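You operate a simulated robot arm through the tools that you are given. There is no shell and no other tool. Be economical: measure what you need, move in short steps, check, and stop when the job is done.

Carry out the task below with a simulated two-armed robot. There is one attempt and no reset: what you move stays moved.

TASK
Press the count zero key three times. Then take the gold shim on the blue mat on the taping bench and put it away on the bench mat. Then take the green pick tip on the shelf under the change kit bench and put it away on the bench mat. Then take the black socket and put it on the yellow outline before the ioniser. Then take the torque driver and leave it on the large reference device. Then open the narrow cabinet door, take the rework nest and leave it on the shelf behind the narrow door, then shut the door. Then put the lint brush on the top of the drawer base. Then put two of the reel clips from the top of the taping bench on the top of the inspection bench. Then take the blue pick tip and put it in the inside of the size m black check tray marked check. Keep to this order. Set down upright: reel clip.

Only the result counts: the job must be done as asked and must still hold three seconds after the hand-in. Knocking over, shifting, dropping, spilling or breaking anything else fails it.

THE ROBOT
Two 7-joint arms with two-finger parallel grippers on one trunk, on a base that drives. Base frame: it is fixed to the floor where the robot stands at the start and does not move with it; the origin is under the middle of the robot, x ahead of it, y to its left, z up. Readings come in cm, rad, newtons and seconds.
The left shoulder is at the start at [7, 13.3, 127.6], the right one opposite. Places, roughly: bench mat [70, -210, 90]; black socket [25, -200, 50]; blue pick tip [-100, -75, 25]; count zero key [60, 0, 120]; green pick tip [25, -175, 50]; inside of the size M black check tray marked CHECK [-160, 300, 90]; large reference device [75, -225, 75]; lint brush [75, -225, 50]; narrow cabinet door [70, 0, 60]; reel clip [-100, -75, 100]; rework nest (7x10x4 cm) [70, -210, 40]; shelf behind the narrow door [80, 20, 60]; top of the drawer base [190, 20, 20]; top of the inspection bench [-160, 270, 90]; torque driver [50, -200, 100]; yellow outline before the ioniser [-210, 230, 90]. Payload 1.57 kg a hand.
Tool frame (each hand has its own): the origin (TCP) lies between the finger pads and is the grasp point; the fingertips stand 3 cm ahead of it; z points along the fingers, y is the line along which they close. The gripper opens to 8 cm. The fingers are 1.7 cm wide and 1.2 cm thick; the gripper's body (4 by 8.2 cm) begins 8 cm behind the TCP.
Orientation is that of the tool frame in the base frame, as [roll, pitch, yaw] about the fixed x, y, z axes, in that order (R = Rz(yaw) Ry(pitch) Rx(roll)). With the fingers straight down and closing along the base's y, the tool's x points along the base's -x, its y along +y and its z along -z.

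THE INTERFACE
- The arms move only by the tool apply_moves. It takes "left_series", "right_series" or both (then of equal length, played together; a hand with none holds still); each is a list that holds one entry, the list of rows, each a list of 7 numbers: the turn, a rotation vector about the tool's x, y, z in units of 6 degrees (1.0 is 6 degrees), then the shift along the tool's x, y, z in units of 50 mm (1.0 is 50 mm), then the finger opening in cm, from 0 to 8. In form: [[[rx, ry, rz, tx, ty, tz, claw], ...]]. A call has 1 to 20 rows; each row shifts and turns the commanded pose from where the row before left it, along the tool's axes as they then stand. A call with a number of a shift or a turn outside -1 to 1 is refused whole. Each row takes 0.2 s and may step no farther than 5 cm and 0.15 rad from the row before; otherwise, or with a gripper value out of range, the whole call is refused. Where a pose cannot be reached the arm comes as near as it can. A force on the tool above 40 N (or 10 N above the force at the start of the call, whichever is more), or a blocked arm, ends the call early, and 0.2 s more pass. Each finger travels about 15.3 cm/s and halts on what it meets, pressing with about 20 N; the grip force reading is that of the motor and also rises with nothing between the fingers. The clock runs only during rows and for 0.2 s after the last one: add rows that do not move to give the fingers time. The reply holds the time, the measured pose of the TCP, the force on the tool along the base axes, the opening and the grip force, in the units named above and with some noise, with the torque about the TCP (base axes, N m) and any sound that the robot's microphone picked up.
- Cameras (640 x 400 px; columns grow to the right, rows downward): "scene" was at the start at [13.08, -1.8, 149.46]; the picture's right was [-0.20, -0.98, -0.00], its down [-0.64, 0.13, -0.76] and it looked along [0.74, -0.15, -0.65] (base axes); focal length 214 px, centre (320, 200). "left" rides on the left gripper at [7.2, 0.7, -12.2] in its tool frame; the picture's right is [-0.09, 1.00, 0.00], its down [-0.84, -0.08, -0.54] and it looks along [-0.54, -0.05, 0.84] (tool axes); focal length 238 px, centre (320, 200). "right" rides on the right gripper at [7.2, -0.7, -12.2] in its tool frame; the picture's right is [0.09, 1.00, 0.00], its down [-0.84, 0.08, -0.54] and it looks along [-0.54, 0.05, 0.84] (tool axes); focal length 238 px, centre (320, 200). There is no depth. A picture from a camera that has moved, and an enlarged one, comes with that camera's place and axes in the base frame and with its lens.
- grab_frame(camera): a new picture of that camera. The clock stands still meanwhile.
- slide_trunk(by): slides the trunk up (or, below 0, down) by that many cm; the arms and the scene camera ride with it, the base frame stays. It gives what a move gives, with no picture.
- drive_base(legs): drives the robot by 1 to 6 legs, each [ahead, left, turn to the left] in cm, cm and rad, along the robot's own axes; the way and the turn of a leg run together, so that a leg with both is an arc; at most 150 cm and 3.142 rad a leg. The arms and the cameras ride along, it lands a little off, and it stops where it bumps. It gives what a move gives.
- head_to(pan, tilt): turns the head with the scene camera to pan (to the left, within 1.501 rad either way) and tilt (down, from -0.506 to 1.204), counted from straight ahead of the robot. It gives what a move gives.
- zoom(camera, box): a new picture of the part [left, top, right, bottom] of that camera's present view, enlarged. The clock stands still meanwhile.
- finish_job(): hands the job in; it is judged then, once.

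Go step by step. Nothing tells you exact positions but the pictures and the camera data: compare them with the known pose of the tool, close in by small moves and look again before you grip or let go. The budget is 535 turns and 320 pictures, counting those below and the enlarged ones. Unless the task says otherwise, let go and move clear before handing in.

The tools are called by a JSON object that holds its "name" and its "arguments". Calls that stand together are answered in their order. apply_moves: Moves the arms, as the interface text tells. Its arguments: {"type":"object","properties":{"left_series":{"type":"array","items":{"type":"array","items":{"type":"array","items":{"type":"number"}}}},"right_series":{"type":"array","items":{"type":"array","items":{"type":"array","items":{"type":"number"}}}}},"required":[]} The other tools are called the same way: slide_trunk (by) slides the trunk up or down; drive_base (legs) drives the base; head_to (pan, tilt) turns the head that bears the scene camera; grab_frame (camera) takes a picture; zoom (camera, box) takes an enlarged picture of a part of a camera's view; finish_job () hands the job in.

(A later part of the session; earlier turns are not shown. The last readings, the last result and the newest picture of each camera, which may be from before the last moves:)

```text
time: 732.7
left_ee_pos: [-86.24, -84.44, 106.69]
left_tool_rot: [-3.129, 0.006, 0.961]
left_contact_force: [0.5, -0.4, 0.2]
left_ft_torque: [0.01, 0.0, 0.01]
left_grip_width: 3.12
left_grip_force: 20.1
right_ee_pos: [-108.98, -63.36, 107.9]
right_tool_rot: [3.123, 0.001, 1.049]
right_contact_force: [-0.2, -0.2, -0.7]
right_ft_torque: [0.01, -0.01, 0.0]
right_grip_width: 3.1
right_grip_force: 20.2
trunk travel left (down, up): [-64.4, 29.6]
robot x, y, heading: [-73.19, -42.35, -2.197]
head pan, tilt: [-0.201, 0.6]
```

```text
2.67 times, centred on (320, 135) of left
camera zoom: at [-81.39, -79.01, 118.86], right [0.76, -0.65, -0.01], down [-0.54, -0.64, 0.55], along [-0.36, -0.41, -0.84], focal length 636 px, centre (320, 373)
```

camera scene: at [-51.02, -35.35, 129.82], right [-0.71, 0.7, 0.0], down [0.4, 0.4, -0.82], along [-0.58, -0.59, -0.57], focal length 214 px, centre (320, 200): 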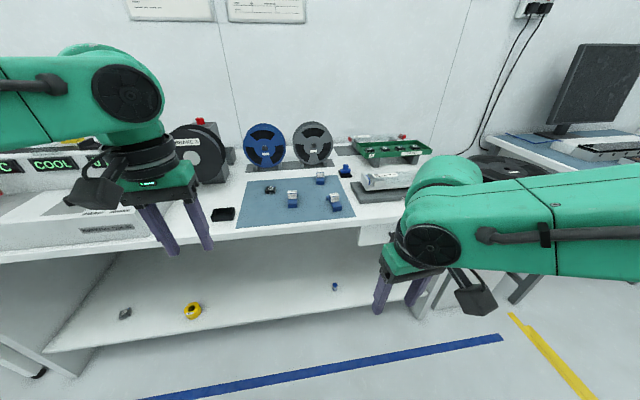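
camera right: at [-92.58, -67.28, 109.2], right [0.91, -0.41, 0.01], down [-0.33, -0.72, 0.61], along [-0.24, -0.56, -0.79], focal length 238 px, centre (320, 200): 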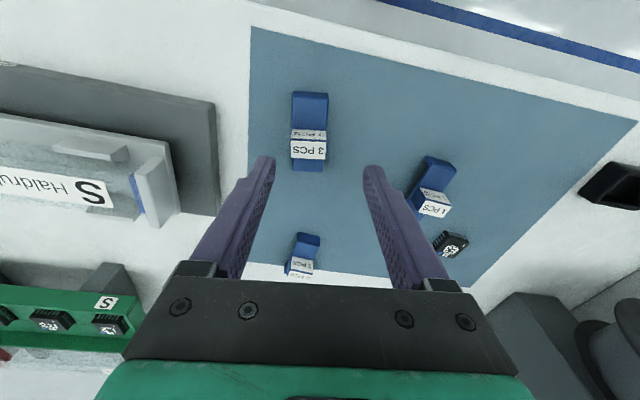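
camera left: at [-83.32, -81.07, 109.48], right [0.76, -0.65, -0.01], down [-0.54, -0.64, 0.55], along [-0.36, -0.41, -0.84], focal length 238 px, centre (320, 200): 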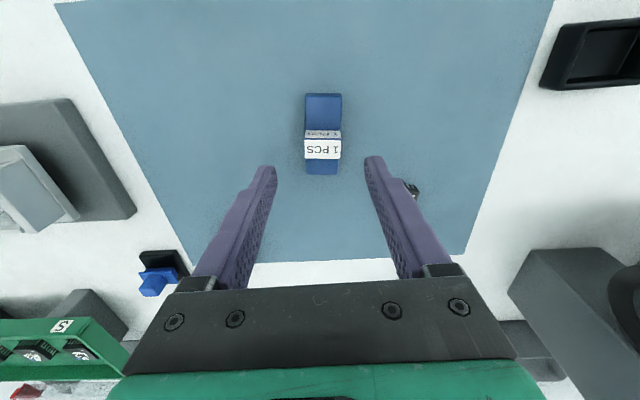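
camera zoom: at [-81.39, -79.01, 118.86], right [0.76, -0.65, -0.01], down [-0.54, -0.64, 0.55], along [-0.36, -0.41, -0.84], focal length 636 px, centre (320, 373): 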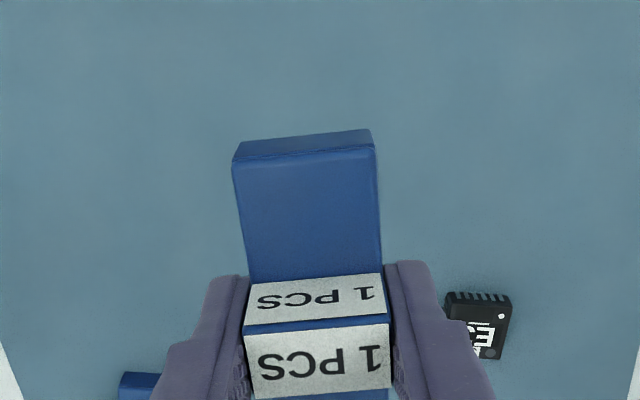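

Both clips are held. Drive around to the inspection bench's working side.

{"name": "drive_base", "arguments": {"legs": [[-52, 0, 0], [0, 0, -1.562], [150, 0, 0], [150, 0, 0], [68, 0, 0]]}}

{"name": "drive_base", "arguments": {"legs": [[0, 0, 3.135], [0, 137, 0]]}}

{"name": "head_to", "arguments": {"pan": -0.1, "tilt": 0.5}}

{"name": "grab_frame", "arguments": {"camera": "scene"}}

```text
time: 757.0
left_ee_pos: [-396.54, 211.51, 106.71]
left_tool_rot: [-3.13, 0.005, -0.55]
left_contact_force: [0.1, 0.1, 0.4]
left_ft_torque: [0.0, 0.01, -0.04]
left_grip_width: 3.11
left_grip_force: 20.6
right_ee_pos: [-376.96, 235.53, 108.09]
right_tool_rot: [3.124, 0.002, -0.461]
right_contact_force: [-0.2, 0.4, -0.5]
right_ft_torque: [-0.02, -0.01, 0.01]
right_grip_width: 3.11
right_grip_force: 19.8
trunk travel left (down, up): [-64.4, 29.6]
robot x, y, heading: [-353.71, 201.04, 2.583]
head pan, tilt: [-0.201, 0.6]
```

```text
time: 771.0
left_ee_pos: [-226.23, 293.34, 106.58]
left_tool_rot: [-3.129, 0.006, 2.467]
left_contact_force: [-0.1, -1.0, -0.1]
left_ft_torque: [-0.02, -0.02, 0.02]
left_grip_width: 3.13
left_grip_force: 20.1
right_ee_pos: [-248.69, 271.97, 108.02]
right_tool_rot: [3.122, 0.002, 2.555]
right_contact_force: [-0.1, -0.3, -0.7]
right_ft_torque: [0.03, 0.03, 0.02]
right_grip_width: 3.13
right_grip_force: 19.8
trunk travel left (down, up): [-64.4, 29.6]
robot x, y, heading: [-267.25, 308.92, -0.688]
head pan, tilt: [-0.201, 0.6]
```

```text
time: 771.7
left_ee_pos: [-226.28, 293.25, 106.64]
left_tool_rot: [-3.128, 0.004, 2.465]
left_contact_force: [0.4, 0.2, -0.3]
left_ft_torque: [0.0, 0.0, -0.02]
left_grip_width: 3.12
left_grip_force: 20.3
right_ee_pos: [-248.64, 271.94, 107.95]
right_tool_rot: [3.124, 0.002, 2.555]
right_contact_force: [0.4, 0.2, -0.8]
right_ft_torque: [0.01, 0.03, 0.0]
right_grip_width: 3.12
right_grip_force: 20.2
trunk travel left (down, up): [-64.4, 29.6]
robot x, y, heading: [-267.22, 309.21, -0.686]
head pan, tilt: [-0.099, 0.499]
```

```text
32 pictures are left
camera scene: at [-257.17, 299.29, 130.73], right [-0.71, -0.71, 0.0], down [-0.34, 0.34, -0.88], along [0.62, -0.62, -0.48], focal length 214 px, centre (320, 200)
```

scene: 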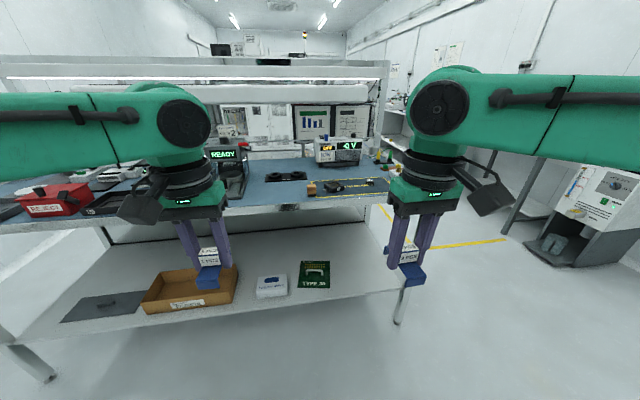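

Free mat left of the brown block at n≈-97 and -104. Drive so that the right hand comes over the first spot.

{"name": "drive_base", "arguments": {"legs": [[0, 0, 0.069], [0, 15.5, 0], [42, 0, 0]]}}

{"name": "grab_frame", "arguments": {"camera": "scene"}}

```text
time: 775.7
left_ee_pos: [-182.43, 284.38, 106.78]
left_tool_rot: [-3.129, 0.008, 2.529]
left_contact_force: [0.0, 0.1, -0.2]
left_ft_torque: [0.0, -0.03, -0.02]
left_grip_width: 3.09
left_grip_force: 20.4
right_ee_pos: [-203.45, 261.44, 108.06]
right_tool_rot: [3.123, 0.002, 2.619]
right_contact_force: [-0.5, -0.3, -0.3]
right_ft_torque: [0.0, 0.02, 0.04]
right_grip_width: 3.1
right_grip_force: 20.7
trunk travel left (down, up): [-64.4, 29.6]
robot x, y, heading: [-224.38, 296.83, -0.619]
head pan, tilt: [-0.099, 0.499]
```

```text
31 pictures are left
camera scene: at [-213.74, 288.27, 130.74], right [-0.66, -0.75, 0.0], down [-0.36, 0.32, -0.88], along [0.66, -0.58, -0.48], focal length 214 px, centre (320, 200)
```

scene: 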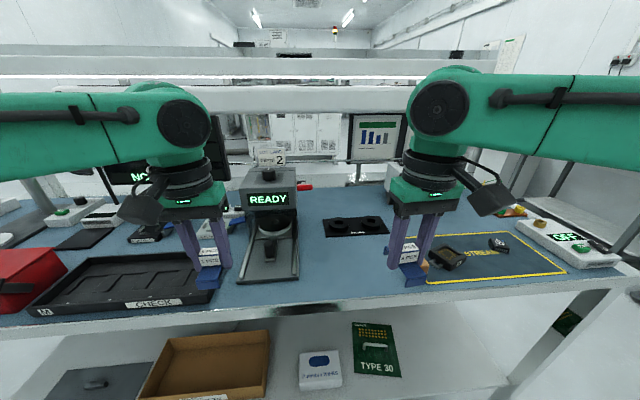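

{"name": "apply_moves", "arguments": {"right_series": [[[0, 0, 0, -0.56, 0.055, 0.1, 2], [0, 0, 0, -0.56, 0.055, 0.2, 2], [0, 0, 0, -0.56, 0.055, 0.4, 2], [0, 0, 0, -0.56, 0.055, 0.5, 2], [0, 0, 0, 0, 0, 0.6, 2], [0, 0, 0, 0, 0, 0.5, 2], [0, 0, 0, 0, 0, 0, 2]]]}}

{"name": "grab_frame", "arguments": {"camera": "right"}}

```text
time: 777.3
left_ee_pos: [-182.27, 284.33, 106.77]
left_tool_rot: [-3.13, 0.005, 2.53]
left_contact_force: [-0.7, -0.3, 0.0]
left_ft_torque: [-0.03, 0.01, -0.02]
left_grip_width: 3.14
left_grip_force: 20.1
right_ee_pos: [-192.86, 257.03, 96.56]
right_tool_rot: [3.121, 0.003, 2.62]
right_contact_force: [-0.2, 0.3, -0.4]
right_ft_torque: [-0.01, 0.02, -0.01]
right_grip_width: 3.15
right_grip_force: 19.8
trunk travel left (down, up): [-64.4, 29.6]
robot x, y, heading: [-224.17, 297.26, -0.622]
head pan, tilt: [-0.099, 0.499]
```

```text
30 pictures are left
camera right: at [-199.51, 259.81, 108.54], right [0.42, 0.91, 0.02], down [0.76, -0.36, 0.54], along [0.5, -0.21, -0.84], focal length 238 px, centre (320, 200)
```

right: 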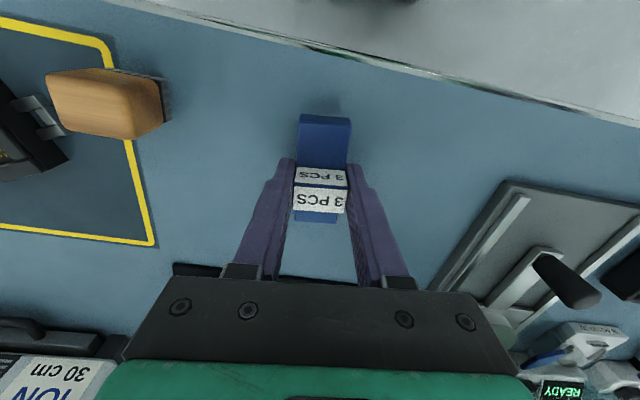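

Shift 2 cm right for room, then lower and release.

{"name": "apply_moves", "arguments": {"right_series": [[[0, 0, 0, 0, -0.4, 0, 2], [0, 0, 0, 0, 0, 0.2, 2], [0, 0, 0, 0, 0, 0.06, 2], [0, 0, 0, 0, 0, 0.04, 2], [0, 0, 0, 0, 0, 0.03, 2], [0, 0, 0, 0, 0, 0, 2]]]}}

```text
time: 778.7
left_ee_pos: [-182.58, 284.45, 106.79]
left_tool_rot: [-3.13, 0.007, 2.531]
left_contact_force: [-0.3, -0.8, 0.3]
left_ft_torque: [0.0, -0.01, 0.02]
left_grip_width: 3.09
left_grip_force: 20.1
right_ee_pos: [-194.03, 255.44, 95.0]
right_tool_rot: [3.123, 0.005, 2.62]
right_contact_force: [0.2, -6.2, 21.8]
right_ft_torque: [-0.48, 0.27, 0.03]
right_grip_width: 3.15
right_grip_force: 19.9
trunk travel left (down, up): [-64.4, 29.6]
robot x, y, heading: [-224.16, 297.03, -0.624]
head pan, tilt: [-0.099, 0.499]
```

Contact. Ease, release, and rise.

{"name": "apply_moves", "arguments": {"right_series": [[[0, 0, 0, 0, 0, -0.03, 2], [0, 0, 0, 0, 0, 0, 3.3], [0, 0, 0, 0, 0, 0, 4.5], [0, 0, 0, 0, 0, 0, 5], [0, 0, 0, 0, 0, -0.4, 5], [0, 0, 0, 0, 0, -0.7, 5], [0, 0, 0, 0, 0, -0.7, 5], [0, 0, 0, 0.3, 0, -0.6, 5], [0, 0, 0, 0.5, 0, -0.2, 5], [0, 0, 0, 0.5, 0, 0, 5], [0, 0, 0, 0.5, 0, 0, 5], [0, 0, 0, 0, 0, 0, 5]]]}}

{"name": "drive_base", "arguments": {"legs": [[0, -23.5, 0]]}}

{"name": "grab_frame", "arguments": {"camera": "scene"}}

```text
time: 781.3
left_ee_pos: [-182.33, 284.3, 106.72]
left_tool_rot: [-3.129, 0.007, 2.53]
left_contact_force: [-0.5, -0.1, -0.1]
left_ft_torque: [-0.03, 0.03, 0.0]
left_grip_width: 3.13
left_grip_force: 19.5
right_ee_pos: [-201.89, 259.62, 108.15]
right_tool_rot: [3.123, 0.001, 2.618]
right_contact_force: [0.2, -0.5, 0.0]
right_ft_torque: [0.04, 0.04, 0.0]
right_grip_width: 4.99
right_grip_force: 0.2
trunk travel left (down, up): [-64.4, 29.6]
robot x, y, heading: [-224.28, 297.28, -0.621]
head pan, tilt: [-0.099, 0.499]
```

```text
time: 783.1
left_ee_pos: [-196.22, 265.05, 106.62]
left_tool_rot: [-3.125, 0.007, 2.527]
left_contact_force: [0.3, 0.5, -0.7]
left_ft_torque: [0.01, -0.01, -0.01]
left_grip_width: 3.12
left_grip_force: 19.8
right_ee_pos: [-215.85, 240.44, 108.04]
right_tool_rot: [3.126, 0.002, 2.616]
right_contact_force: [1.0, 0.0, -0.2]
right_ft_torque: [0.03, -0.01, 0.02]
right_grip_width: 4.98
right_grip_force: 0.0
trunk travel left (down, up): [-64.4, 29.6]
robot x, y, heading: [-238.1, 278.38, -0.629]
head pan, tilt: [-0.099, 0.499]
```

```text
29 pictures are left
camera scene: at [-227.47, 269.09, 130.73], right [-0.66, -0.75, 0.0], down [-0.36, 0.32, -0.88], along [0.66, -0.58, -0.48], focal length 214 px, centre (320, 200)
```

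scene: 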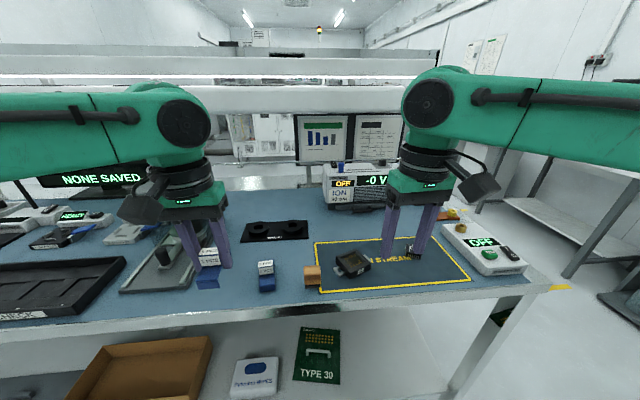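

{"name": "apply_moves", "arguments": {"left_series": [[[0, 0, 0, -0.45, 0.1, 0.2, 2], [0, 0, 0, -0.45, 0.1, 0.3, 2], [0, 0, 0, -0.45, 0.1, 0.4, 2], [0, 0, 0, -0.43, 0.1, 0.5, 2], [0, 0, 0, 0, 0, 0.5, 2], [0, 0, 0, 0, 0, 0.1, 2], [0, 0, 0, 0, 0, 0, 2]]]}}

{"name": "grab_frame", "arguments": {"camera": "left"}}

```text
time: 784.7
left_ee_pos: [-187.94, 261.32, 96.69]
left_tool_rot: [-3.131, 0.005, 2.528]
left_contact_force: [0.6, 0.0, -0.4]
left_ft_torque: [0.01, 0.01, 0.0]
left_grip_width: 3.13
left_grip_force: 20.6
right_ee_pos: [-215.87, 240.36, 108.11]
right_tool_rot: [3.125, 0.003, 2.616]
right_contact_force: [-0.1, -0.7, 0.1]
right_ft_torque: [0.01, 0.03, 0.02]
right_grip_width: 5.0
right_grip_force: 0.0
trunk travel left (down, up): [-64.4, 29.6]
robot x, y, heading: [-238.43, 277.88, -0.631]
head pan, tilt: [-0.099, 0.499]
```

```text
28 pictures are left
camera left: at [-193.36, 266.12, 108.88], right [0.65, 0.76, -0.01], down [0.64, -0.54, 0.55], along [0.41, -0.36, -0.84], focal length 238 px, centre (320, 200)
```

left: 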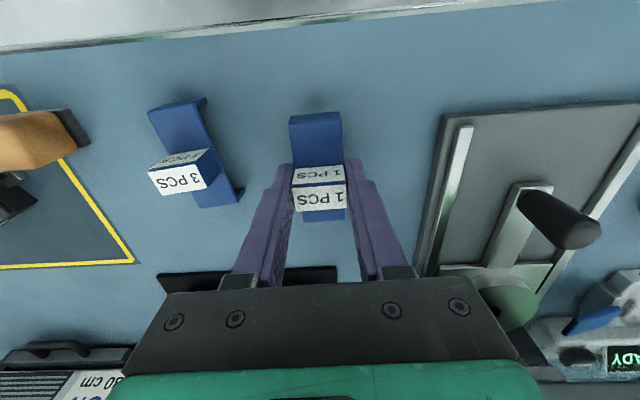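

{"name": "apply_moves", "arguments": {"left_series": [[[0, 0, 0, 0, 0.22, 0, 2], [0, 0, 0, 0, 0, 0.22, 2], [0, 0, 0, 0, 0, 0.06, 2], [0, 0, 0, 0, 0, 0.04, 2], [0, 0, 0, 0, 0, 0.03, 2], [0, 0, 0, 0, 0, 0, 2]]]}}

```text
time: 786.1
left_ee_pos: [-187.26, 262.2, 95.16]
left_tool_rot: [-3.13, 0.009, 2.527]
left_contact_force: [3.6, 0.5, 16.4]
left_ft_torque: [0.11, -0.17, -0.03]
left_grip_width: 3.1
left_grip_force: 20.0
right_ee_pos: [-215.94, 240.38, 108.19]
right_tool_rot: [3.124, 0.004, 2.616]
right_contact_force: [0.0, -0.5, -0.3]
right_ft_torque: [0.05, -0.02, 0.02]
right_grip_width: 4.98
right_grip_force: 0.1
trunk travel left (down, up): [-64.4, 29.6]
robot x, y, heading: [-238.33, 278.09, -0.628]
head pan, tilt: [-0.099, 0.499]
```

{"name": "apply_moves", "arguments": {"left_series": [[[0, 0, 0, 0, 0, -0.03, 2], [0, 0, 0, 0, 0, 0, 3.3], [0, 0, 0, 0, 0, 0, 4.2], [0, 0, 0, 0, 0, 0, 4.5], [0, 0, 0, 0, 0, -0.4, 4.5], [0, 0, 0, 0, 0, -0.7, 4.5], [0, 0, 0, 0, 0, -0.7, 4.5], [0, 0, 0, 0.3, 0, -0.6, 4.5], [0, 0, 0, 0.5, 0, -0.2, 4.5], [0, 0, 0, 0.5, 0, 0, 4.5], [0, 0, 0, 0, 0, 0, 4.5]]]}}

{"name": "drive_base", "arguments": {"legs": [[-40, 0, 0]]}}

{"name": "zoom", "arguments": {"camera": "scene", "box": [180, 150, 420, 300]}}

```text
time: 788.5
left_ee_pos: [-192.55, 265.89, 107.94]
left_tool_rot: [-3.128, 0.005, 2.527]
left_contact_force: [-0.3, 0.0, -0.4]
left_ft_torque: [0.0, -0.03, 0.01]
left_grip_width: 4.49
left_grip_force: 0.0
right_ee_pos: [-215.73, 240.18, 108.22]
right_tool_rot: [3.122, 0.0, 2.616]
right_contact_force: [0.1, 0.6, -0.7]
right_ft_torque: [0.01, -0.01, 0.0]
right_grip_width: 5.02
right_grip_force: 0.1
trunk travel left (down, up): [-64.4, 29.6]
robot x, y, heading: [-238.72, 277.79, -0.626]
head pan, tilt: [-0.099, 0.499]
```

```text
time: 791.0
left_ee_pos: [-225.03, 289.23, 107.95]
left_tool_rot: [-3.129, 0.005, 2.524]
left_contact_force: [-0.7, 0.1, -0.7]
left_ft_torque: [0.05, -0.01, 0.02]
left_grip_width: 4.5
left_grip_force: 0.1
right_ee_pos: [-248.33, 263.84, 108.07]
right_tool_rot: [3.123, 0.0, 2.611]
right_contact_force: [-0.4, 0.4, -0.4]
right_ft_torque: [0.01, 0.02, 0.0]
right_grip_width: 4.99
right_grip_force: 0.0
trunk travel left (down, up): [-64.4, 29.6]
robot x, y, heading: [-270.46, 301.7, -0.624]
head pan, tilt: [-0.099, 0.499]
```

```text
2.67 times, centred on (300, 225) of scene
camera zoom: at [-259.95, 292.49, 130.72], right [-0.67, -0.75, 0.0], down [-0.36, 0.32, -0.88], along [0.65, -0.58, -0.48], focal length 572 px, centre (373, 133)
```

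zoom: 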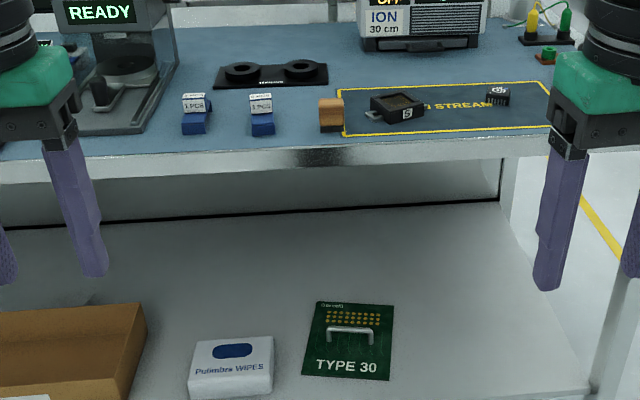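

Both clips stand upright. Last, the blue pick tip on the taping bench's lower shelf: drive back there.

{"name": "drive_base", "arguments": {"legs": [[0, -118, 0.007], [150, 0, 0], [150, 0, 0], [44, 0, 0], [0, 0, -1.571]]}}

{"name": "apply_moves", "arguments": {"left_series": [[[0, -1, 0, -0.28, 0, 0.2, 5.5], [0, -1, 0, -0.26, 0, 0.22, 5.5], [0, -1, 0, -0.24, 0, 0.25, 5.5], [0, -1, 0, -0.22, 0, 0.27, 5.5], [0, -1, 0, -0.2, 0, 0.29, 5.5], [0, -1, 0, -0.17, 0, 0.31, 5.5], [0, -1, 0, -0.14, 0, 0.32, 5.5], [0, -1, 0, -0.1, 0, 0.33, 5.5], [0, -1, 0, -0.07, 0, 0.34, 5.5], [0, -1, 0, -0.03, 0, 0.34, 5.5], [0, 0, 0, 0, 0, 0, 5.5]]], "right_series": [[[0, 0, 0, 0.2, 0, 0, 5], [0, 0, 0, 0.2, 0, 0, 5], [0, 0, 0, 0.2, 0, 0, 5], [0, 0, 0, 0.2, 0, 0, 5], [0, 0, 0, 0, 0, 0, 5], [0, 0, 0, 0, 0, 0, 5], [0, 0, 0, 0, 0, 0, 5], [0, 0, 0, 0, 0, 0, 5], [0, 0, 0, 0, 0, 0, 5], [0, 0, 0, 0, 0, 0, 5], [0, 0, 0, 0, 0, 0, 5]]]}}

{"name": "slide_trunk", "arguments": {"by": -40}}

{"name": "head_to", "arguments": {"pan": 0.1, "tilt": 0.5}}

{"name": "grab_frame", "arguments": {"camera": "scene"}}

```text
time: 817.0
left_ee_pos: [-60.02, -30.03, 107.96]
left_tool_rot: [-3.129, 0.004, 1.037]
left_contact_force: [0.1, -0.6, -0.6]
left_ft_torque: [-0.01, 0.0, 0.02]
left_grip_width: 4.5
left_grip_force: 0.0
right_ee_pos: [-87.33, -8.89, 108.02]
right_tool_rot: [3.124, 0.002, 1.126]
right_contact_force: [-0.9, -0.1, -0.6]
right_ft_torque: [0.01, 0.01, 0.01]
right_grip_width: 5.02
right_grip_force: 0.1
trunk travel left (down, up): [-64.4, 29.6]
robot x, y, heading: [-51.91, 16.41, -2.123]
head pan, tilt: [-0.099, 0.499]
```

```text
time: 819.4
left_ee_pos: [-67.53, -42.5, 98.79]
left_tool_rot: [-3.113, 1.053, 1.06]
left_contact_force: [-0.7, -0.4, -0.2]
left_ft_torque: [0.02, 0.02, 0.01]
left_grip_width: 5.52
left_grip_force: 0.1
right_ee_pos: [-85.73, -5.31, 108.13]
right_tool_rot: [3.121, 0.001, 1.125]
right_contact_force: [-0.8, -0.2, 0.1]
right_ft_torque: [0.01, -0.03, 0.0]
right_grip_width: 4.99
right_grip_force: 0.0
trunk travel left (down, up): [-64.4, 29.6]
robot x, y, heading: [-51.4, 16.04, -2.119]
head pan, tilt: [-0.099, 0.499]
```

```text
time: 823.2
left_ee_pos: [-67.5, -42.55, 58.84]
left_tool_rot: [-3.117, 1.051, 1.059]
left_contact_force: [0.0, 0.7, 0.7]
left_ft_torque: [0.0, 0.0, 0.05]
left_grip_width: 5.53
left_grip_force: 0.1
right_ee_pos: [-85.67, -5.39, 68.15]
right_tool_rot: [3.123, 0.003, 1.125]
right_contact_force: [-0.3, 0.2, 0.6]
right_ft_torque: [0.02, 0.0, 0.0]
right_grip_width: 5.01
right_grip_force: 0.1
trunk travel left (down, up): [-24.4, 69.6]
robot x, y, heading: [-51.68, 16.58, -2.115]
head pan, tilt: [-0.099, 0.499]
```

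```text
time: 823.9
left_ee_pos: [-67.5, -42.52, 58.83]
left_tool_rot: [-3.116, 1.052, 1.058]
left_contact_force: [1.1, -0.4, -0.1]
left_ft_torque: [0.0, 0.03, 0.01]
left_grip_width: 5.5
left_grip_force: 0.0
right_ee_pos: [-85.62, -5.38, 68.11]
right_tool_rot: [3.126, 0.001, 1.126]
right_contact_force: [0.6, -0.2, 0.0]
right_ft_torque: [-0.01, 0.0, 0.02]
right_grip_width: 5.0
right_grip_force: 0.1
trunk travel left (down, up): [-24.4, 69.6]
robot x, y, heading: [-51.48, 16.38, -2.111]
head pan, tilt: [0.099, 0.499]
```

```text
26 pictures are left
camera scene: at [-58.33, 3.88, 90.73], right [-0.9, 0.43, 0.0], down [0.21, 0.43, -0.88], along [-0.38, -0.79, -0.48], focal length 214 px, centre (320, 200)
```

scene: 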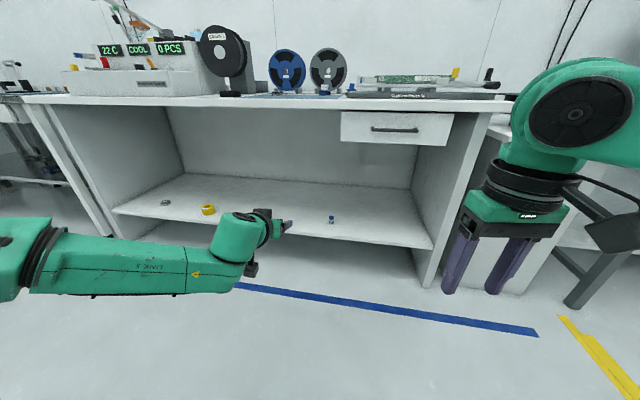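

{"name": "drive_base", "arguments": {"legs": [[0, 0, -0.077], [0, -4.5, 0], [34, 0, 0]]}}

{"name": "slide_trunk", "arguments": {"by": -23.5}}

{"name": "apply_moves", "arguments": {"left_series": [[[0, 0.83, 0, 0, 0, 0, 5.5], [0, 0, 0, 0, 0, 0, 5.5]]]}}

{"name": "grab_frame", "arguments": {"camera": "left"}}

```text
time: 827.1
left_ee_pos: [-95.84, -67.03, 58.81]
left_tool_rot: [-3.116, 1.054, 0.984]
left_contact_force: [-0.5, 0.5, 0.7]
left_ft_torque: [-0.01, -0.01, 0.0]
left_grip_width: 5.5
left_grip_force: 0.0
right_ee_pos: [-111.24, -28.38, 68.17]
right_tool_rot: [3.124, 0.002, 1.05]
right_contact_force: [-0.6, 0.2, -0.5]
right_ft_torque: [-0.05, 0.0, 0.03]
right_grip_width: 4.99
right_grip_force: 0.0
trunk travel left (down, up): [-24.4, 69.6]
robot x, y, heading: [-75.49, -9.54, -2.194]
head pan, tilt: [0.099, 0.499]
```

```text
time: 829.6
left_ee_pos: [-95.92, -67.0, 35.29]
left_tool_rot: [-3.115, 1.052, 0.984]
left_contact_force: [0.4, -0.1, 0.1]
left_ft_torque: [-0.02, -0.01, 0.0]
left_grip_width: 5.5
left_grip_force: 0.1
right_ee_pos: [-111.17, -28.67, 44.64]
right_tool_rot: [3.122, 0.001, 1.051]
right_contact_force: [-0.5, 0.2, 0.3]
right_ft_torque: [-0.05, 0.03, 0.02]
right_grip_width: 5.02
right_grip_force: 0.1
trunk travel left (down, up): [-0.9, 93.1]
robot x, y, heading: [-75.51, -9.26, -2.192]
head pan, tilt: [0.099, 0.499]
```

```text
time: 830.2
left_ee_pos: [-96.01, -66.98, 35.31]
left_tool_rot: [-3.12, 0.965, 0.979]
left_contact_force: [0.2, -0.6, 0.7]
left_ft_torque: [0.0, -0.03, -0.02]
left_grip_width: 5.51
left_grip_force: 0.0
right_ee_pos: [-111.16, -28.45, 44.67]
right_tool_rot: [3.122, 0.001, 1.052]
right_contact_force: [0.2, 0.4, -0.5]
right_ft_torque: [0.0, -0.02, 0.0]
right_grip_width: 4.99
right_grip_force: 0.1
trunk travel left (down, up): [-0.9, 93.1]
robot x, y, heading: [-75.76, -9.42, -2.188]
head pan, tilt: [0.099, 0.499]
```

```text
25 pictures are left
camera left: at [-87.27, -55.81, 36.38], right [0.79, -0.61, 0.06], down [-0.07, 0.01, 1.0], along [-0.61, -0.79, -0.03], focal length 238 px, centre (320, 200)
```

left: 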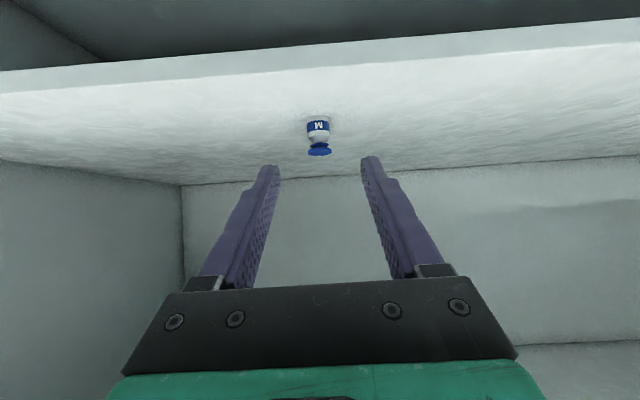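

Blue tip marked M stands at about [-103.8, -77.7] on the shelf at z≈25.4. Lower and advance.

{"name": "apply_moves", "arguments": {"left_series": [[[0, 0, 0, 0.27, 0, 0.19, 5.5], [0, 0, 0, 0.27, 0, 0.19, 5.5], [0, 0, 0, 0.27, 0, 0.19, 5.5], [0, 0, 0, 0.05, 0, 0.04, 5.5], [0, 0, 0, 0, 0, 0, 5.5]]]}}

{"name": "drive_base", "arguments": {"legs": [[8, 0, 0]]}}

{"name": "zoom", "arguments": {"camera": "left", "box": [200, 60, 440, 210]}}

```text
time: 831.4
left_ee_pos: [-95.84, -66.97, 30.01]
left_tool_rot: [-3.118, 0.964, 0.98]
left_contact_force: [-0.2, 0.9, 0.2]
left_ft_torque: [-0.02, -0.01, -0.01]
left_grip_width: 5.5
left_grip_force: 0.0
right_ee_pos: [-111.14, -28.44, 44.83]
right_tool_rot: [3.124, 0.001, 1.05]
right_contact_force: [-1.2, 0.0, -0.7]
right_ft_torque: [-0.02, -0.01, -0.01]
right_grip_width: 4.99
right_grip_force: 0.1
trunk travel left (down, up): [-0.9, 93.1]
robot x, y, heading: [-75.61, -9.4, -2.189]
head pan, tilt: [0.099, 0.499]
```

```text
time: 832.5
left_ee_pos: [-100.57, -73.48, 30.04]
left_tool_rot: [-3.119, 0.965, 0.983]
left_contact_force: [-0.3, 0.6, 0.3]
left_ft_torque: [-0.02, -0.02, 0.01]
left_grip_width: 5.49
left_grip_force: 0.1
right_ee_pos: [-115.76, -34.95, 44.67]
right_tool_rot: [3.125, 0.002, 1.049]
right_contact_force: [0.3, -0.1, 0.8]
right_ft_torque: [-0.01, -0.02, -0.02]
right_grip_width: 5.03
right_grip_force: 0.1
trunk travel left (down, up): [-0.9, 93.1]
robot x, y, heading: [-80.48, -15.79, -2.191]
head pan, tilt: [0.099, 0.499]
```

```text
2.67 times, centred on (320, 135) of left
camera zoom: at [-91.92, -62.29, 31.09], right [0.79, -0.61, 0.06], down [-0.07, 0.01, 1.0], along [-0.61, -0.79, -0.03], focal length 636 px, centre (320, 373)
```

zoom: 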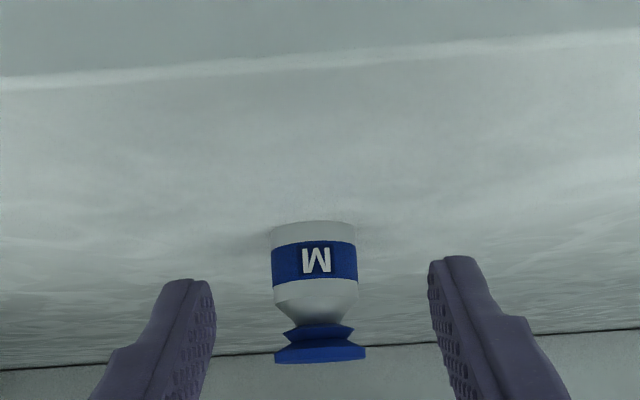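

{"name": "apply_moves", "arguments": {"left_series": [[[0, 0, 0, -0.19, -0.01, 0.274, 5.5], [0, 0, 0, -0.19, -0.01, 0.274, 5.5], [0, 0, 0, -0.19, 0, 0.274, 5.5], [0, 0, 0, 0.18, 0, 0.13, 5.5], [0, 0, 0, 0, 0, 0, 4.2], [0, 0, 0, 0, 0, 0, 3], [0, 0, 0, 0, 0, 0, 2], [0, 0, 0, 0, 0, 0, 1.5], [0, 0, 0, 0, 0, 0, 1.5]]]}}

{"name": "zoom", "arguments": {"camera": "left", "box": [200, 60, 440, 210]}}

```text
time: 834.5
left_ee_pos: [-103.4, -77.51, 28.87]
left_tool_rot: [-3.118, 0.965, 0.98]
left_contact_force: [0.2, -0.3, -0.6]
left_ft_torque: [-0.01, 0.01, -0.01]
left_grip_width: 2.49
left_grip_force: 20.2
right_ee_pos: [-115.72, -34.83, 44.6]
right_tool_rot: [3.125, 0.001, 1.052]
right_contact_force: [-0.2, -0.1, 0.7]
right_ft_torque: [0.01, 0.0, 0.02]
right_grip_width: 5.01
right_grip_force: 0.1
trunk travel left (down, up): [-0.9, 93.1]
robot x, y, heading: [-80.3, -15.68, -2.192]
head pan, tilt: [0.099, 0.499]
```

```text
2.67 times, centred on (320, 135) of left
camera zoom: at [-94.82, -66.35, 29.91], right [0.79, -0.61, 0.06], down [-0.07, 0.01, 1.0], along [-0.61, -0.79, -0.03], focal length 636 px, centre (320, 373)
```

zoom: 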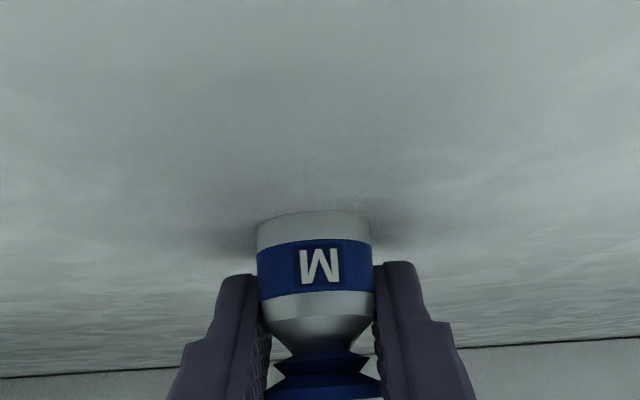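

Blue tip gripped. Lift, back out, raise the trunk and drive to the inspection bench again.

{"name": "apply_moves", "arguments": {"left_series": [[[0, 0, 0, -0.33, 0, -0.23, 1.5], [0, 0, 0, -0.33, 0, -0.23, 1.5], [0, 0, 0, 0, 0, 0, 1.5]]]}}

{"name": "drive_base", "arguments": {"legs": [[-36, 0, 0]]}}

{"name": "slide_trunk", "arguments": {"by": 40}}

{"name": "slide_trunk", "arguments": {"by": 35}}

{"name": "drive_base", "arguments": {"legs": [[0, 0, -1.567], [150, 0, 0], [150, 0, 0], [47, 0, 0]]}}

{"name": "drive_base", "arguments": {"legs": [[0, 0, 3.135], [0, 150, 0]]}}

{"name": "head_to", "arguments": {"pan": 0.1, "tilt": 0.5}}

{"name": "grab_frame", "arguments": {"camera": "scene"}}

```text
time: 835.3
left_ee_pos: [-103.46, -77.43, 32.86]
left_tool_rot: [-3.119, 0.966, 0.981]
left_contact_force: [-0.6, 0.6, -0.8]
left_ft_torque: [0.0, -0.01, 0.0]
left_grip_width: 2.49
left_grip_force: 20.7
right_ee_pos: [-115.85, -34.9, 44.61]
right_tool_rot: [3.124, 0.002, 1.051]
right_contact_force: [-0.2, -0.2, 0.1]
right_ft_torque: [0.0, 0.02, -0.01]
right_grip_width: 4.98
right_grip_force: 0.1
trunk travel left (down, up): [-0.9, 93.1]
robot x, y, heading: [-80.19, -15.64, -2.194]
head pan, tilt: [0.099, 0.499]
```

```text
time: 837.6
left_ee_pos: [-82.35, -48.23, 32.81]
left_tool_rot: [-3.118, 0.965, 0.989]
left_contact_force: [0.5, 0.0, -0.5]
left_ft_torque: [0.0, -0.03, 0.0]
left_grip_width: 2.49
left_grip_force: 20.0
right_ee_pos: [-94.79, -5.84, 44.56]
right_tool_rot: [3.123, 0.002, 1.057]
right_contact_force: [-0.9, -0.8, 0.8]
right_ft_torque: [0.02, 0.0, 0.0]
right_grip_width: 5.01
right_grip_force: 0.1
trunk travel left (down, up): [-0.9, 93.1]
robot x, y, heading: [-59.56, 13.81, -2.187]
head pan, tilt: [0.099, 0.499]
```

```text
time: 841.4
left_ee_pos: [-82.33, -48.29, 72.84]
left_tool_rot: [-3.119, 0.964, 0.989]
left_contact_force: [-0.9, 0.2, -0.7]
left_ft_torque: [0.0, 0.01, 0.01]
left_grip_width: 2.48
left_grip_force: 20.7
right_ee_pos: [-94.95, -5.97, 84.69]
right_tool_rot: [3.125, 0.001, 1.057]
right_contact_force: [-0.1, 0.1, -0.3]
right_ft_torque: [-0.02, -0.03, 0.05]
right_grip_width: 5.04
right_grip_force: 0.0
trunk travel left (down, up): [-40.9, 53.1]
robot x, y, heading: [-59.29, 13.47, -2.184]
head pan, tilt: [0.099, 0.499]
```

```text
time: 844.8
left_ee_pos: [-82.29, -48.37, 107.84]
left_tool_rot: [-3.118, 0.964, 0.989]
left_contact_force: [-0.5, -0.4, 0.2]
left_ft_torque: [-0.02, 0.02, -0.01]
left_grip_width: 2.49
left_grip_force: 19.7
right_ee_pos: [-94.93, -6.02, 119.55]
right_tool_rot: [3.125, 0.002, 1.058]
right_contact_force: [-0.4, -0.4, -0.5]
right_ft_torque: [-0.02, 0.01, 0.0]
right_grip_width: 4.97
right_grip_force: 0.1
trunk travel left (down, up): [-75.9, 18.1]
robot x, y, heading: [-59.6, 13.49, -2.181]
head pan, tilt: [0.099, 0.499]
```

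```text
time: 865.5
left_ee_pos: [-417.78, 216.94, 107.92]
left_tool_rot: [-3.119, 0.966, -0.534]
left_contact_force: [-0.1, 1.4, -0.6]
left_ft_torque: [0.0, 0.01, 0.03]
left_grip_width: 2.46
left_grip_force: 20.3
right_ee_pos: [-375.89, 231.57, 119.71]
right_tool_rot: [3.124, 0.003, -0.462]
right_contact_force: [-0.1, 0.7, -0.1]
right_ft_torque: [-0.03, 0.02, 0.01]
right_grip_width: 5.01
right_grip_force: 0.0
trunk travel left (down, up): [-75.9, 18.1]
robot x, y, heading: [-354.99, 197.28, 2.577]
head pan, tilt: [0.099, 0.499]
```

```text
time: 880.2
left_ee_pos: [-205.08, 295.72, 107.84]
left_tool_rot: [-3.12, 0.966, 2.534]
left_contact_force: [-0.2, 0.8, -0.7]
left_ft_torque: [0.0, -0.01, 0.03]
left_grip_width: 2.41
left_grip_force: 19.6
right_ee_pos: [-247.66, 284.0, 119.66]
right_tool_rot: [3.122, 0.001, 2.607]
right_contact_force: [0.0, 0.2, 0.2]
right_ft_torque: [0.03, -0.01, -0.01]
right_grip_width: 5.0
right_grip_force: 0.0
trunk travel left (down, up): [-75.9, 18.1]
robot x, y, heading: [-266.31, 319.94, -0.637]
head pan, tilt: [0.099, 0.499]
```

```text
time: 880.8
left_ee_pos: [-204.92, 295.64, 107.86]
left_tool_rot: [-3.118, 0.966, 2.535]
left_contact_force: [0.2, 0.2, -0.3]
left_ft_torque: [-0.02, 0.01, -0.02]
left_grip_width: 2.38
left_grip_force: 19.8
right_ee_pos: [-247.63, 284.13, 119.59]
right_tool_rot: [3.122, 0.001, 2.606]
right_contact_force: [0.0, 0.7, -0.9]
right_ft_torque: [0.01, 0.0, 0.01]
right_grip_width: 4.99
right_grip_force: 0.1
trunk travel left (down, up): [-75.9, 18.1]
robot x, y, heading: [-266.44, 320.11, -0.634]
head pan, tilt: [0.099, 0.499]
```

```text
22 pictures are left
camera scene: at [-254.66, 312.2, 142.23], right [-0.51, -0.86, 0.0], down [-0.41, 0.24, -0.88], along [0.76, -0.45, -0.48], focal length 214 px, centre (320, 200)
```

scene: 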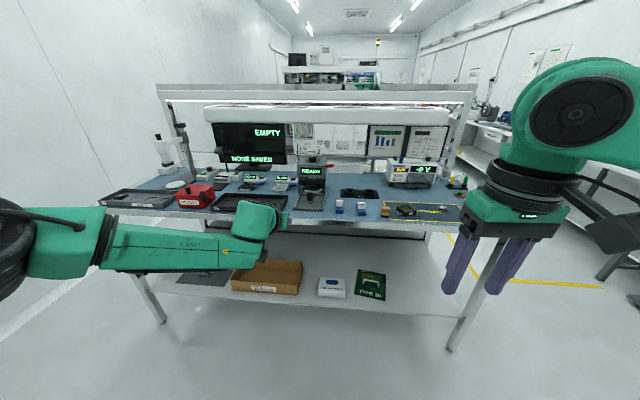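

CHECK tray (M) centres at about n=-148, s=-302. Drive over it.

{"name": "drive_base", "arguments": {"legs": [[0, 25.5, 0.017], [30, 0, 0]]}}

{"name": "head_to", "arguments": {"pan": 0.3, "tilt": 0.7}}

{"name": "grab_frame", "arguments": {"camera": "scene"}}

{"name": "grab_frame", "arguments": {"camera": "left"}}

```text
time: 884.3
left_ee_pos: [-165.33, 299.56, 107.92]
left_tool_rot: [-3.12, 0.967, 2.551]
left_contact_force: [-0.9, -0.3, -0.2]
left_ft_torque: [0.03, -0.02, -0.02]
left_grip_width: 2.4
left_grip_force: 20.1
right_ee_pos: [-207.81, 287.26, 119.8]
right_tool_rot: [3.124, 0.007, 2.623]
right_contact_force: [-0.3, -0.2, 0.2]
right_ft_torque: [0.03, -0.02, -0.04]
right_grip_width: 5.02
right_grip_force: 0.1
trunk travel left (down, up): [-75.9, 18.1]
robot x, y, heading: [-227.22, 322.79, -0.616]
head pan, tilt: [0.099, 0.499]
```

```text
time: 885.0
left_ee_pos: [-165.06, 299.34, 107.81]
left_tool_rot: [-3.119, 0.965, 2.552]
left_contact_force: [0.4, -0.8, -0.4]
left_ft_torque: [0.02, -0.01, -0.03]
left_grip_width: 2.41
left_grip_force: 19.8
right_ee_pos: [-207.56, 287.04, 119.72]
right_tool_rot: [3.122, 0.002, 2.623]
right_contact_force: [-0.4, 0.1, 0.3]
right_ft_torque: [-0.02, -0.01, 0.03]
right_grip_width: 4.98
right_grip_force: 0.1
trunk travel left (down, up): [-75.9, 18.1]
robot x, y, heading: [-227.03, 322.67, -0.623]
head pan, tilt: [0.3, 0.7]
```

```text
21 pictures are left
camera scene: at [-214.83, 316.97, 140.46], right [-0.31, -0.95, 0.0], down [-0.61, 0.2, -0.76], along [0.73, -0.24, -0.64], focal length 214 px, centre (320, 200)
```

scene: 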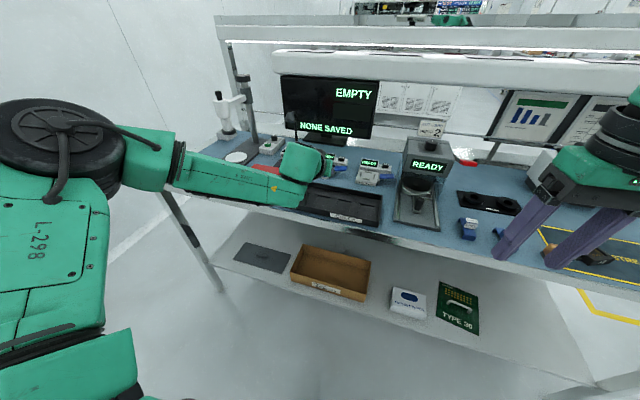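

```text
20 pictures are left
camera left: at [-176.31, 307.92, 108.87], right [0.61, 0.79, 0.06], down [-0.01, -0.07, 1.0], along [0.79, -0.61, -0.03], focal length 238 px, centre (320, 200)
```

left: 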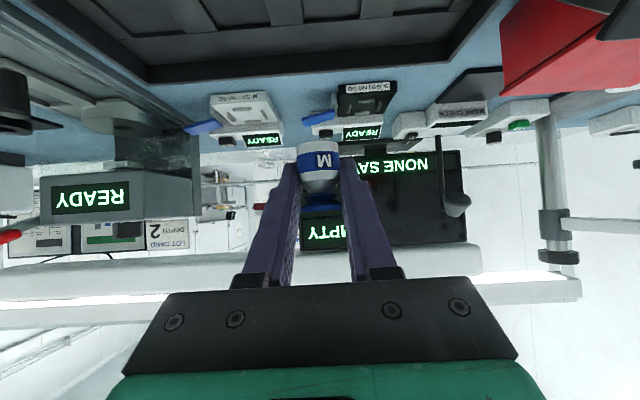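

{"name": "apply_moves", "arguments": {"left_series": [[[0, 0, 0, -0.14, 0, 0.2, 1.5], [0, 0, 0, -0.14, 0, 0.2, 1.5], [0, 0, 0, 0.33, 0, 0.228, 1.5], [0, 0, 0, 0.33, 0, 0.228, 1.5], [0, 0, 0, 0.33, 0, 0.228, 1.5], [0, 0, 0, 0.33, 0, 0.228, 1.5], [0, 0, 0, 0, 0, 0, 1.5]]]}}

{"name": "grab_frame", "arguments": {"camera": "left"}}

{"name": "zoom", "arguments": {"camera": "scene", "box": [240, 130, 420, 250]}}

```text
time: 886.6
left_ee_pos: [-163.14, 297.79, 99.8]
left_tool_rot: [-3.119, 0.965, 2.552]
left_contact_force: [0.4, 0.4, 0.1]
left_ft_torque: [0.0, 0.01, -0.01]
left_grip_width: 2.36
left_grip_force: 20.4
right_ee_pos: [-207.47, 287.17, 119.6]
right_tool_rot: [3.123, 0.001, 2.624]
right_contact_force: [0.0, -0.7, -0.3]
right_ft_torque: [0.02, -0.03, -0.01]
right_grip_width: 4.99
right_grip_force: 0.1
trunk travel left (down, up): [-75.9, 18.1]
robot x, y, heading: [-226.98, 322.89, -0.619]
head pan, tilt: [0.3, 0.7]
```

```text
19 pictures are left
camera left: at [-174.48, 306.44, 100.89], right [0.61, 0.79, 0.06], down [-0.01, -0.07, 1.0], along [0.79, -0.61, -0.03], focal length 238 px, centre (320, 200)
```

left: 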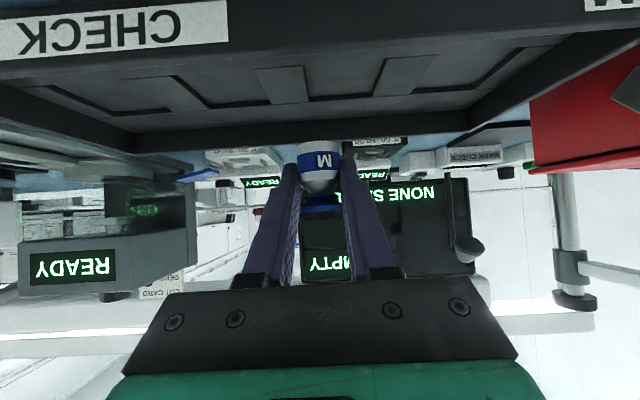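

```text
3.33 times, centred on (330, 190) of scene
camera zoom: at [-214.9, 317.03, 140.46], right [-0.31, -0.95, 0.0], down [-0.61, 0.2, -0.76], along [0.73, -0.24, -0.64], focal length 715 px, centre (287, 233)
```

zoom: 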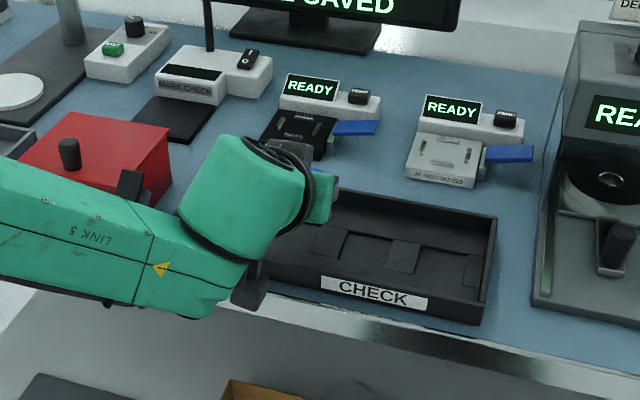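

The tray floor has low ribs; the pocket centre is about 2 cm left and 2 cm ahead. Adjust, then lower.

{"name": "apply_moves", "arguments": {"left_series": [[[0, 0, 0, -0.11, 0.2, 0.165, 1.5], [0, 0, 0, -0.11, 0.2, 0.165, 1.5], [0, 0, 0, 0.3, 0, 0.207, 1.5], [0, 0, 0, 0.25, 0, 0.173, 1.5], [0, 0, 0, 0, 0, 0, 1.5]]]}}

{"name": "grab_frame", "arguments": {"camera": "left"}}

```text
time: 887.8
left_ee_pos: [-161.22, 300.17, 97.49]
left_tool_rot: [-3.118, 0.965, 2.554]
left_contact_force: [-0.5, -0.3, 0.0]
left_ft_torque: [-0.02, 0.01, -0.01]
left_grip_width: 2.41
left_grip_force: 19.7
left hand out of reach, approached as far as the arm can: row 2, 3, 4
right_ee_pos: [-207.74, 287.1, 119.66]
right_tool_rot: [3.125, 0.003, 2.623]
right_contact_force: [0.5, 0.1, 0.9]
right_ft_torque: [0.0, 0.0, 0.04]
right_grip_width: 5.02
right_grip_force: 0.0
trunk travel left (down, up): [-75.9, 18.1]
robot x, y, heading: [-226.85, 323.25, -0.622]
head pan, tilt: [0.3, 0.7]
```

```text
17 pictures are left
camera left: at [-172.44, 308.64, 98.65], right [0.61, 0.79, 0.06], down [-0.01, -0.07, 1.0], along [0.79, -0.61, -0.03], focal length 238 px, centre (320, 200)
```

left: 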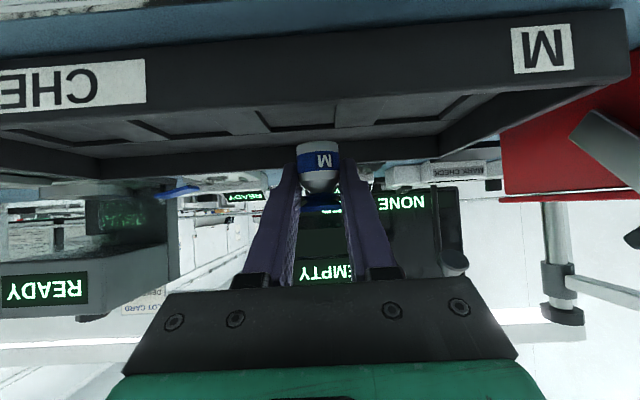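

{"name": "drive_base", "arguments": {"legs": [[2, 0, 0]]}}

{"name": "slide_trunk", "arguments": {"by": -1.5}}

{"name": "zoom", "arguments": {"camera": "left", "box": [160, 40, 480, 220]}}

```text
time: 888.6
left_ee_pos: [-159.98, 299.31, 97.91]
left_tool_rot: [-3.118, 0.972, 2.553]
left_contact_force: [0.0, 0.6, -0.8]
left_ft_torque: [0.03, 0.01, 0.01]
left_grip_width: 2.38
left_grip_force: 20.1
right_ee_pos: [-206.32, 286.2, 119.87]
right_tool_rot: [3.126, 0.007, 2.624]
right_contact_force: [-1.5, 0.0, 0.2]
right_ft_torque: [-0.03, -0.04, 0.02]
right_grip_width: 4.99
right_grip_force: 0.0
trunk travel left (down, up): [-75.9, 18.1]
robot x, y, heading: [-225.25, 321.67, -0.616]
head pan, tilt: [0.3, 0.7]
```

```text
time: 889.2
left_ee_pos: [-159.7, 298.96, 96.12]
left_tool_rot: [-3.121, 0.965, 2.554]
left_contact_force: [-0.1, 0.0, 0.1]
left_ft_torque: [0.02, 0.03, -0.03]
left_grip_width: 2.37
left_grip_force: 20.1
right_ee_pos: [-205.96, 285.94, 118.21]
right_tool_rot: [3.125, 0.004, 2.628]
right_contact_force: [0.1, 0.1, 0.1]
right_ft_torque: [0.01, -0.03, 0.02]
right_grip_width: 5.02
right_grip_force: 0.0
trunk travel left (down, up): [-74.4, 19.6]
robot x, y, heading: [-225.43, 321.33, -0.616]
head pan, tilt: [0.3, 0.7]
```

```text
2.00 times, centred on (320, 130) of left
camera zoom: at [-170.89, 307.55, 97.21], right [0.61, 0.79, 0.06], down [-0.01, -0.07, 1.0], along [0.79, -0.61, -0.03], focal length 477 px, centre (320, 340)
```

zoom: 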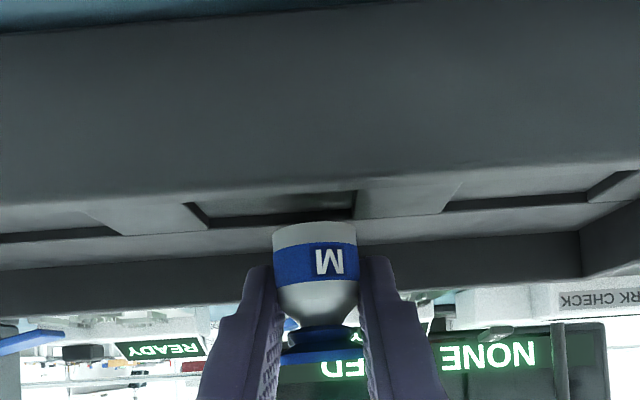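

{"name": "apply_moves", "arguments": {"left_series": [[[0, 0, 0, 0, -0.2, 0, 1.5], [0, 0, 0, 0, 0, 0, 1.5]]]}}

{"name": "slide_trunk", "arguments": {"by": -0.7}}

{"name": "slide_trunk", "arguments": {"by": -0.4}}

```text
time: 889.9
left_ee_pos: [-160.35, 298.51, 96.35]
left_tool_rot: [-3.119, 0.968, 2.554]
left_contact_force: [-0.3, -0.5, -1.2]
left_ft_torque: [0.06, 0.03, 0.0]
left_grip_width: 2.37
left_grip_force: 19.9
left hand out of reach, approached as far as the arm can: row 1
right_ee_pos: [-206.04, 285.88, 118.16]
right_tool_rot: [3.123, 0.001, 2.624]
right_contact_force: [-0.1, -1.3, -0.4]
right_ft_torque: [0.0, 0.02, 0.0]
right_grip_width: 5.01
right_grip_force: 0.0
trunk travel left (down, up): [-74.4, 19.6]
robot x, y, heading: [-224.97, 321.53, -0.616]
head pan, tilt: [0.3, 0.7]
```

```text
time: 890.4
left_ee_pos: [-160.34, 298.59, 95.61]
left_tool_rot: [-3.119, 0.964, 2.553]
left_contact_force: [-0.5, 0.7, 0.8]
left_ft_torque: [-0.01, -0.01, 0.01]
left_grip_width: 2.38
left_grip_force: 19.9
right_ee_pos: [-206.13, 285.94, 117.54]
right_tool_rot: [3.124, 0.001, 2.624]
right_contact_force: [-0.1, 0.4, -0.4]
right_ft_torque: [0.01, -0.04, 0.01]
right_grip_width: 4.98
right_grip_force: 0.0
trunk travel left (down, up): [-73.7, 20.3]
robot x, y, heading: [-225.27, 321.48, -0.616]
head pan, tilt: [0.3, 0.7]
```

```text
time: 890.9
left_ee_pos: [-160.37, 298.48, 95.57]
left_tool_rot: [-3.118, 0.972, 2.555]
left_contact_force: [2.4, -0.6, 11.4]
left_ft_torque: [-0.04, -0.26, 0.06]
left_grip_width: 2.36
left_grip_force: 20.0
right_ee_pos: [-206.15, 286.14, 117.06]
right_tool_rot: [3.122, 0.004, 2.626]
right_contact_force: [0.1, -0.4, 0.3]
right_ft_torque: [0.03, 0.02, 0.0]
right_grip_width: 5.01
right_grip_force: 0.1
trunk travel left (down, up): [-73.3, 20.7]
robot x, y, heading: [-225.15, 321.5, -0.617]
head pan, tilt: [0.3, 0.7]
```

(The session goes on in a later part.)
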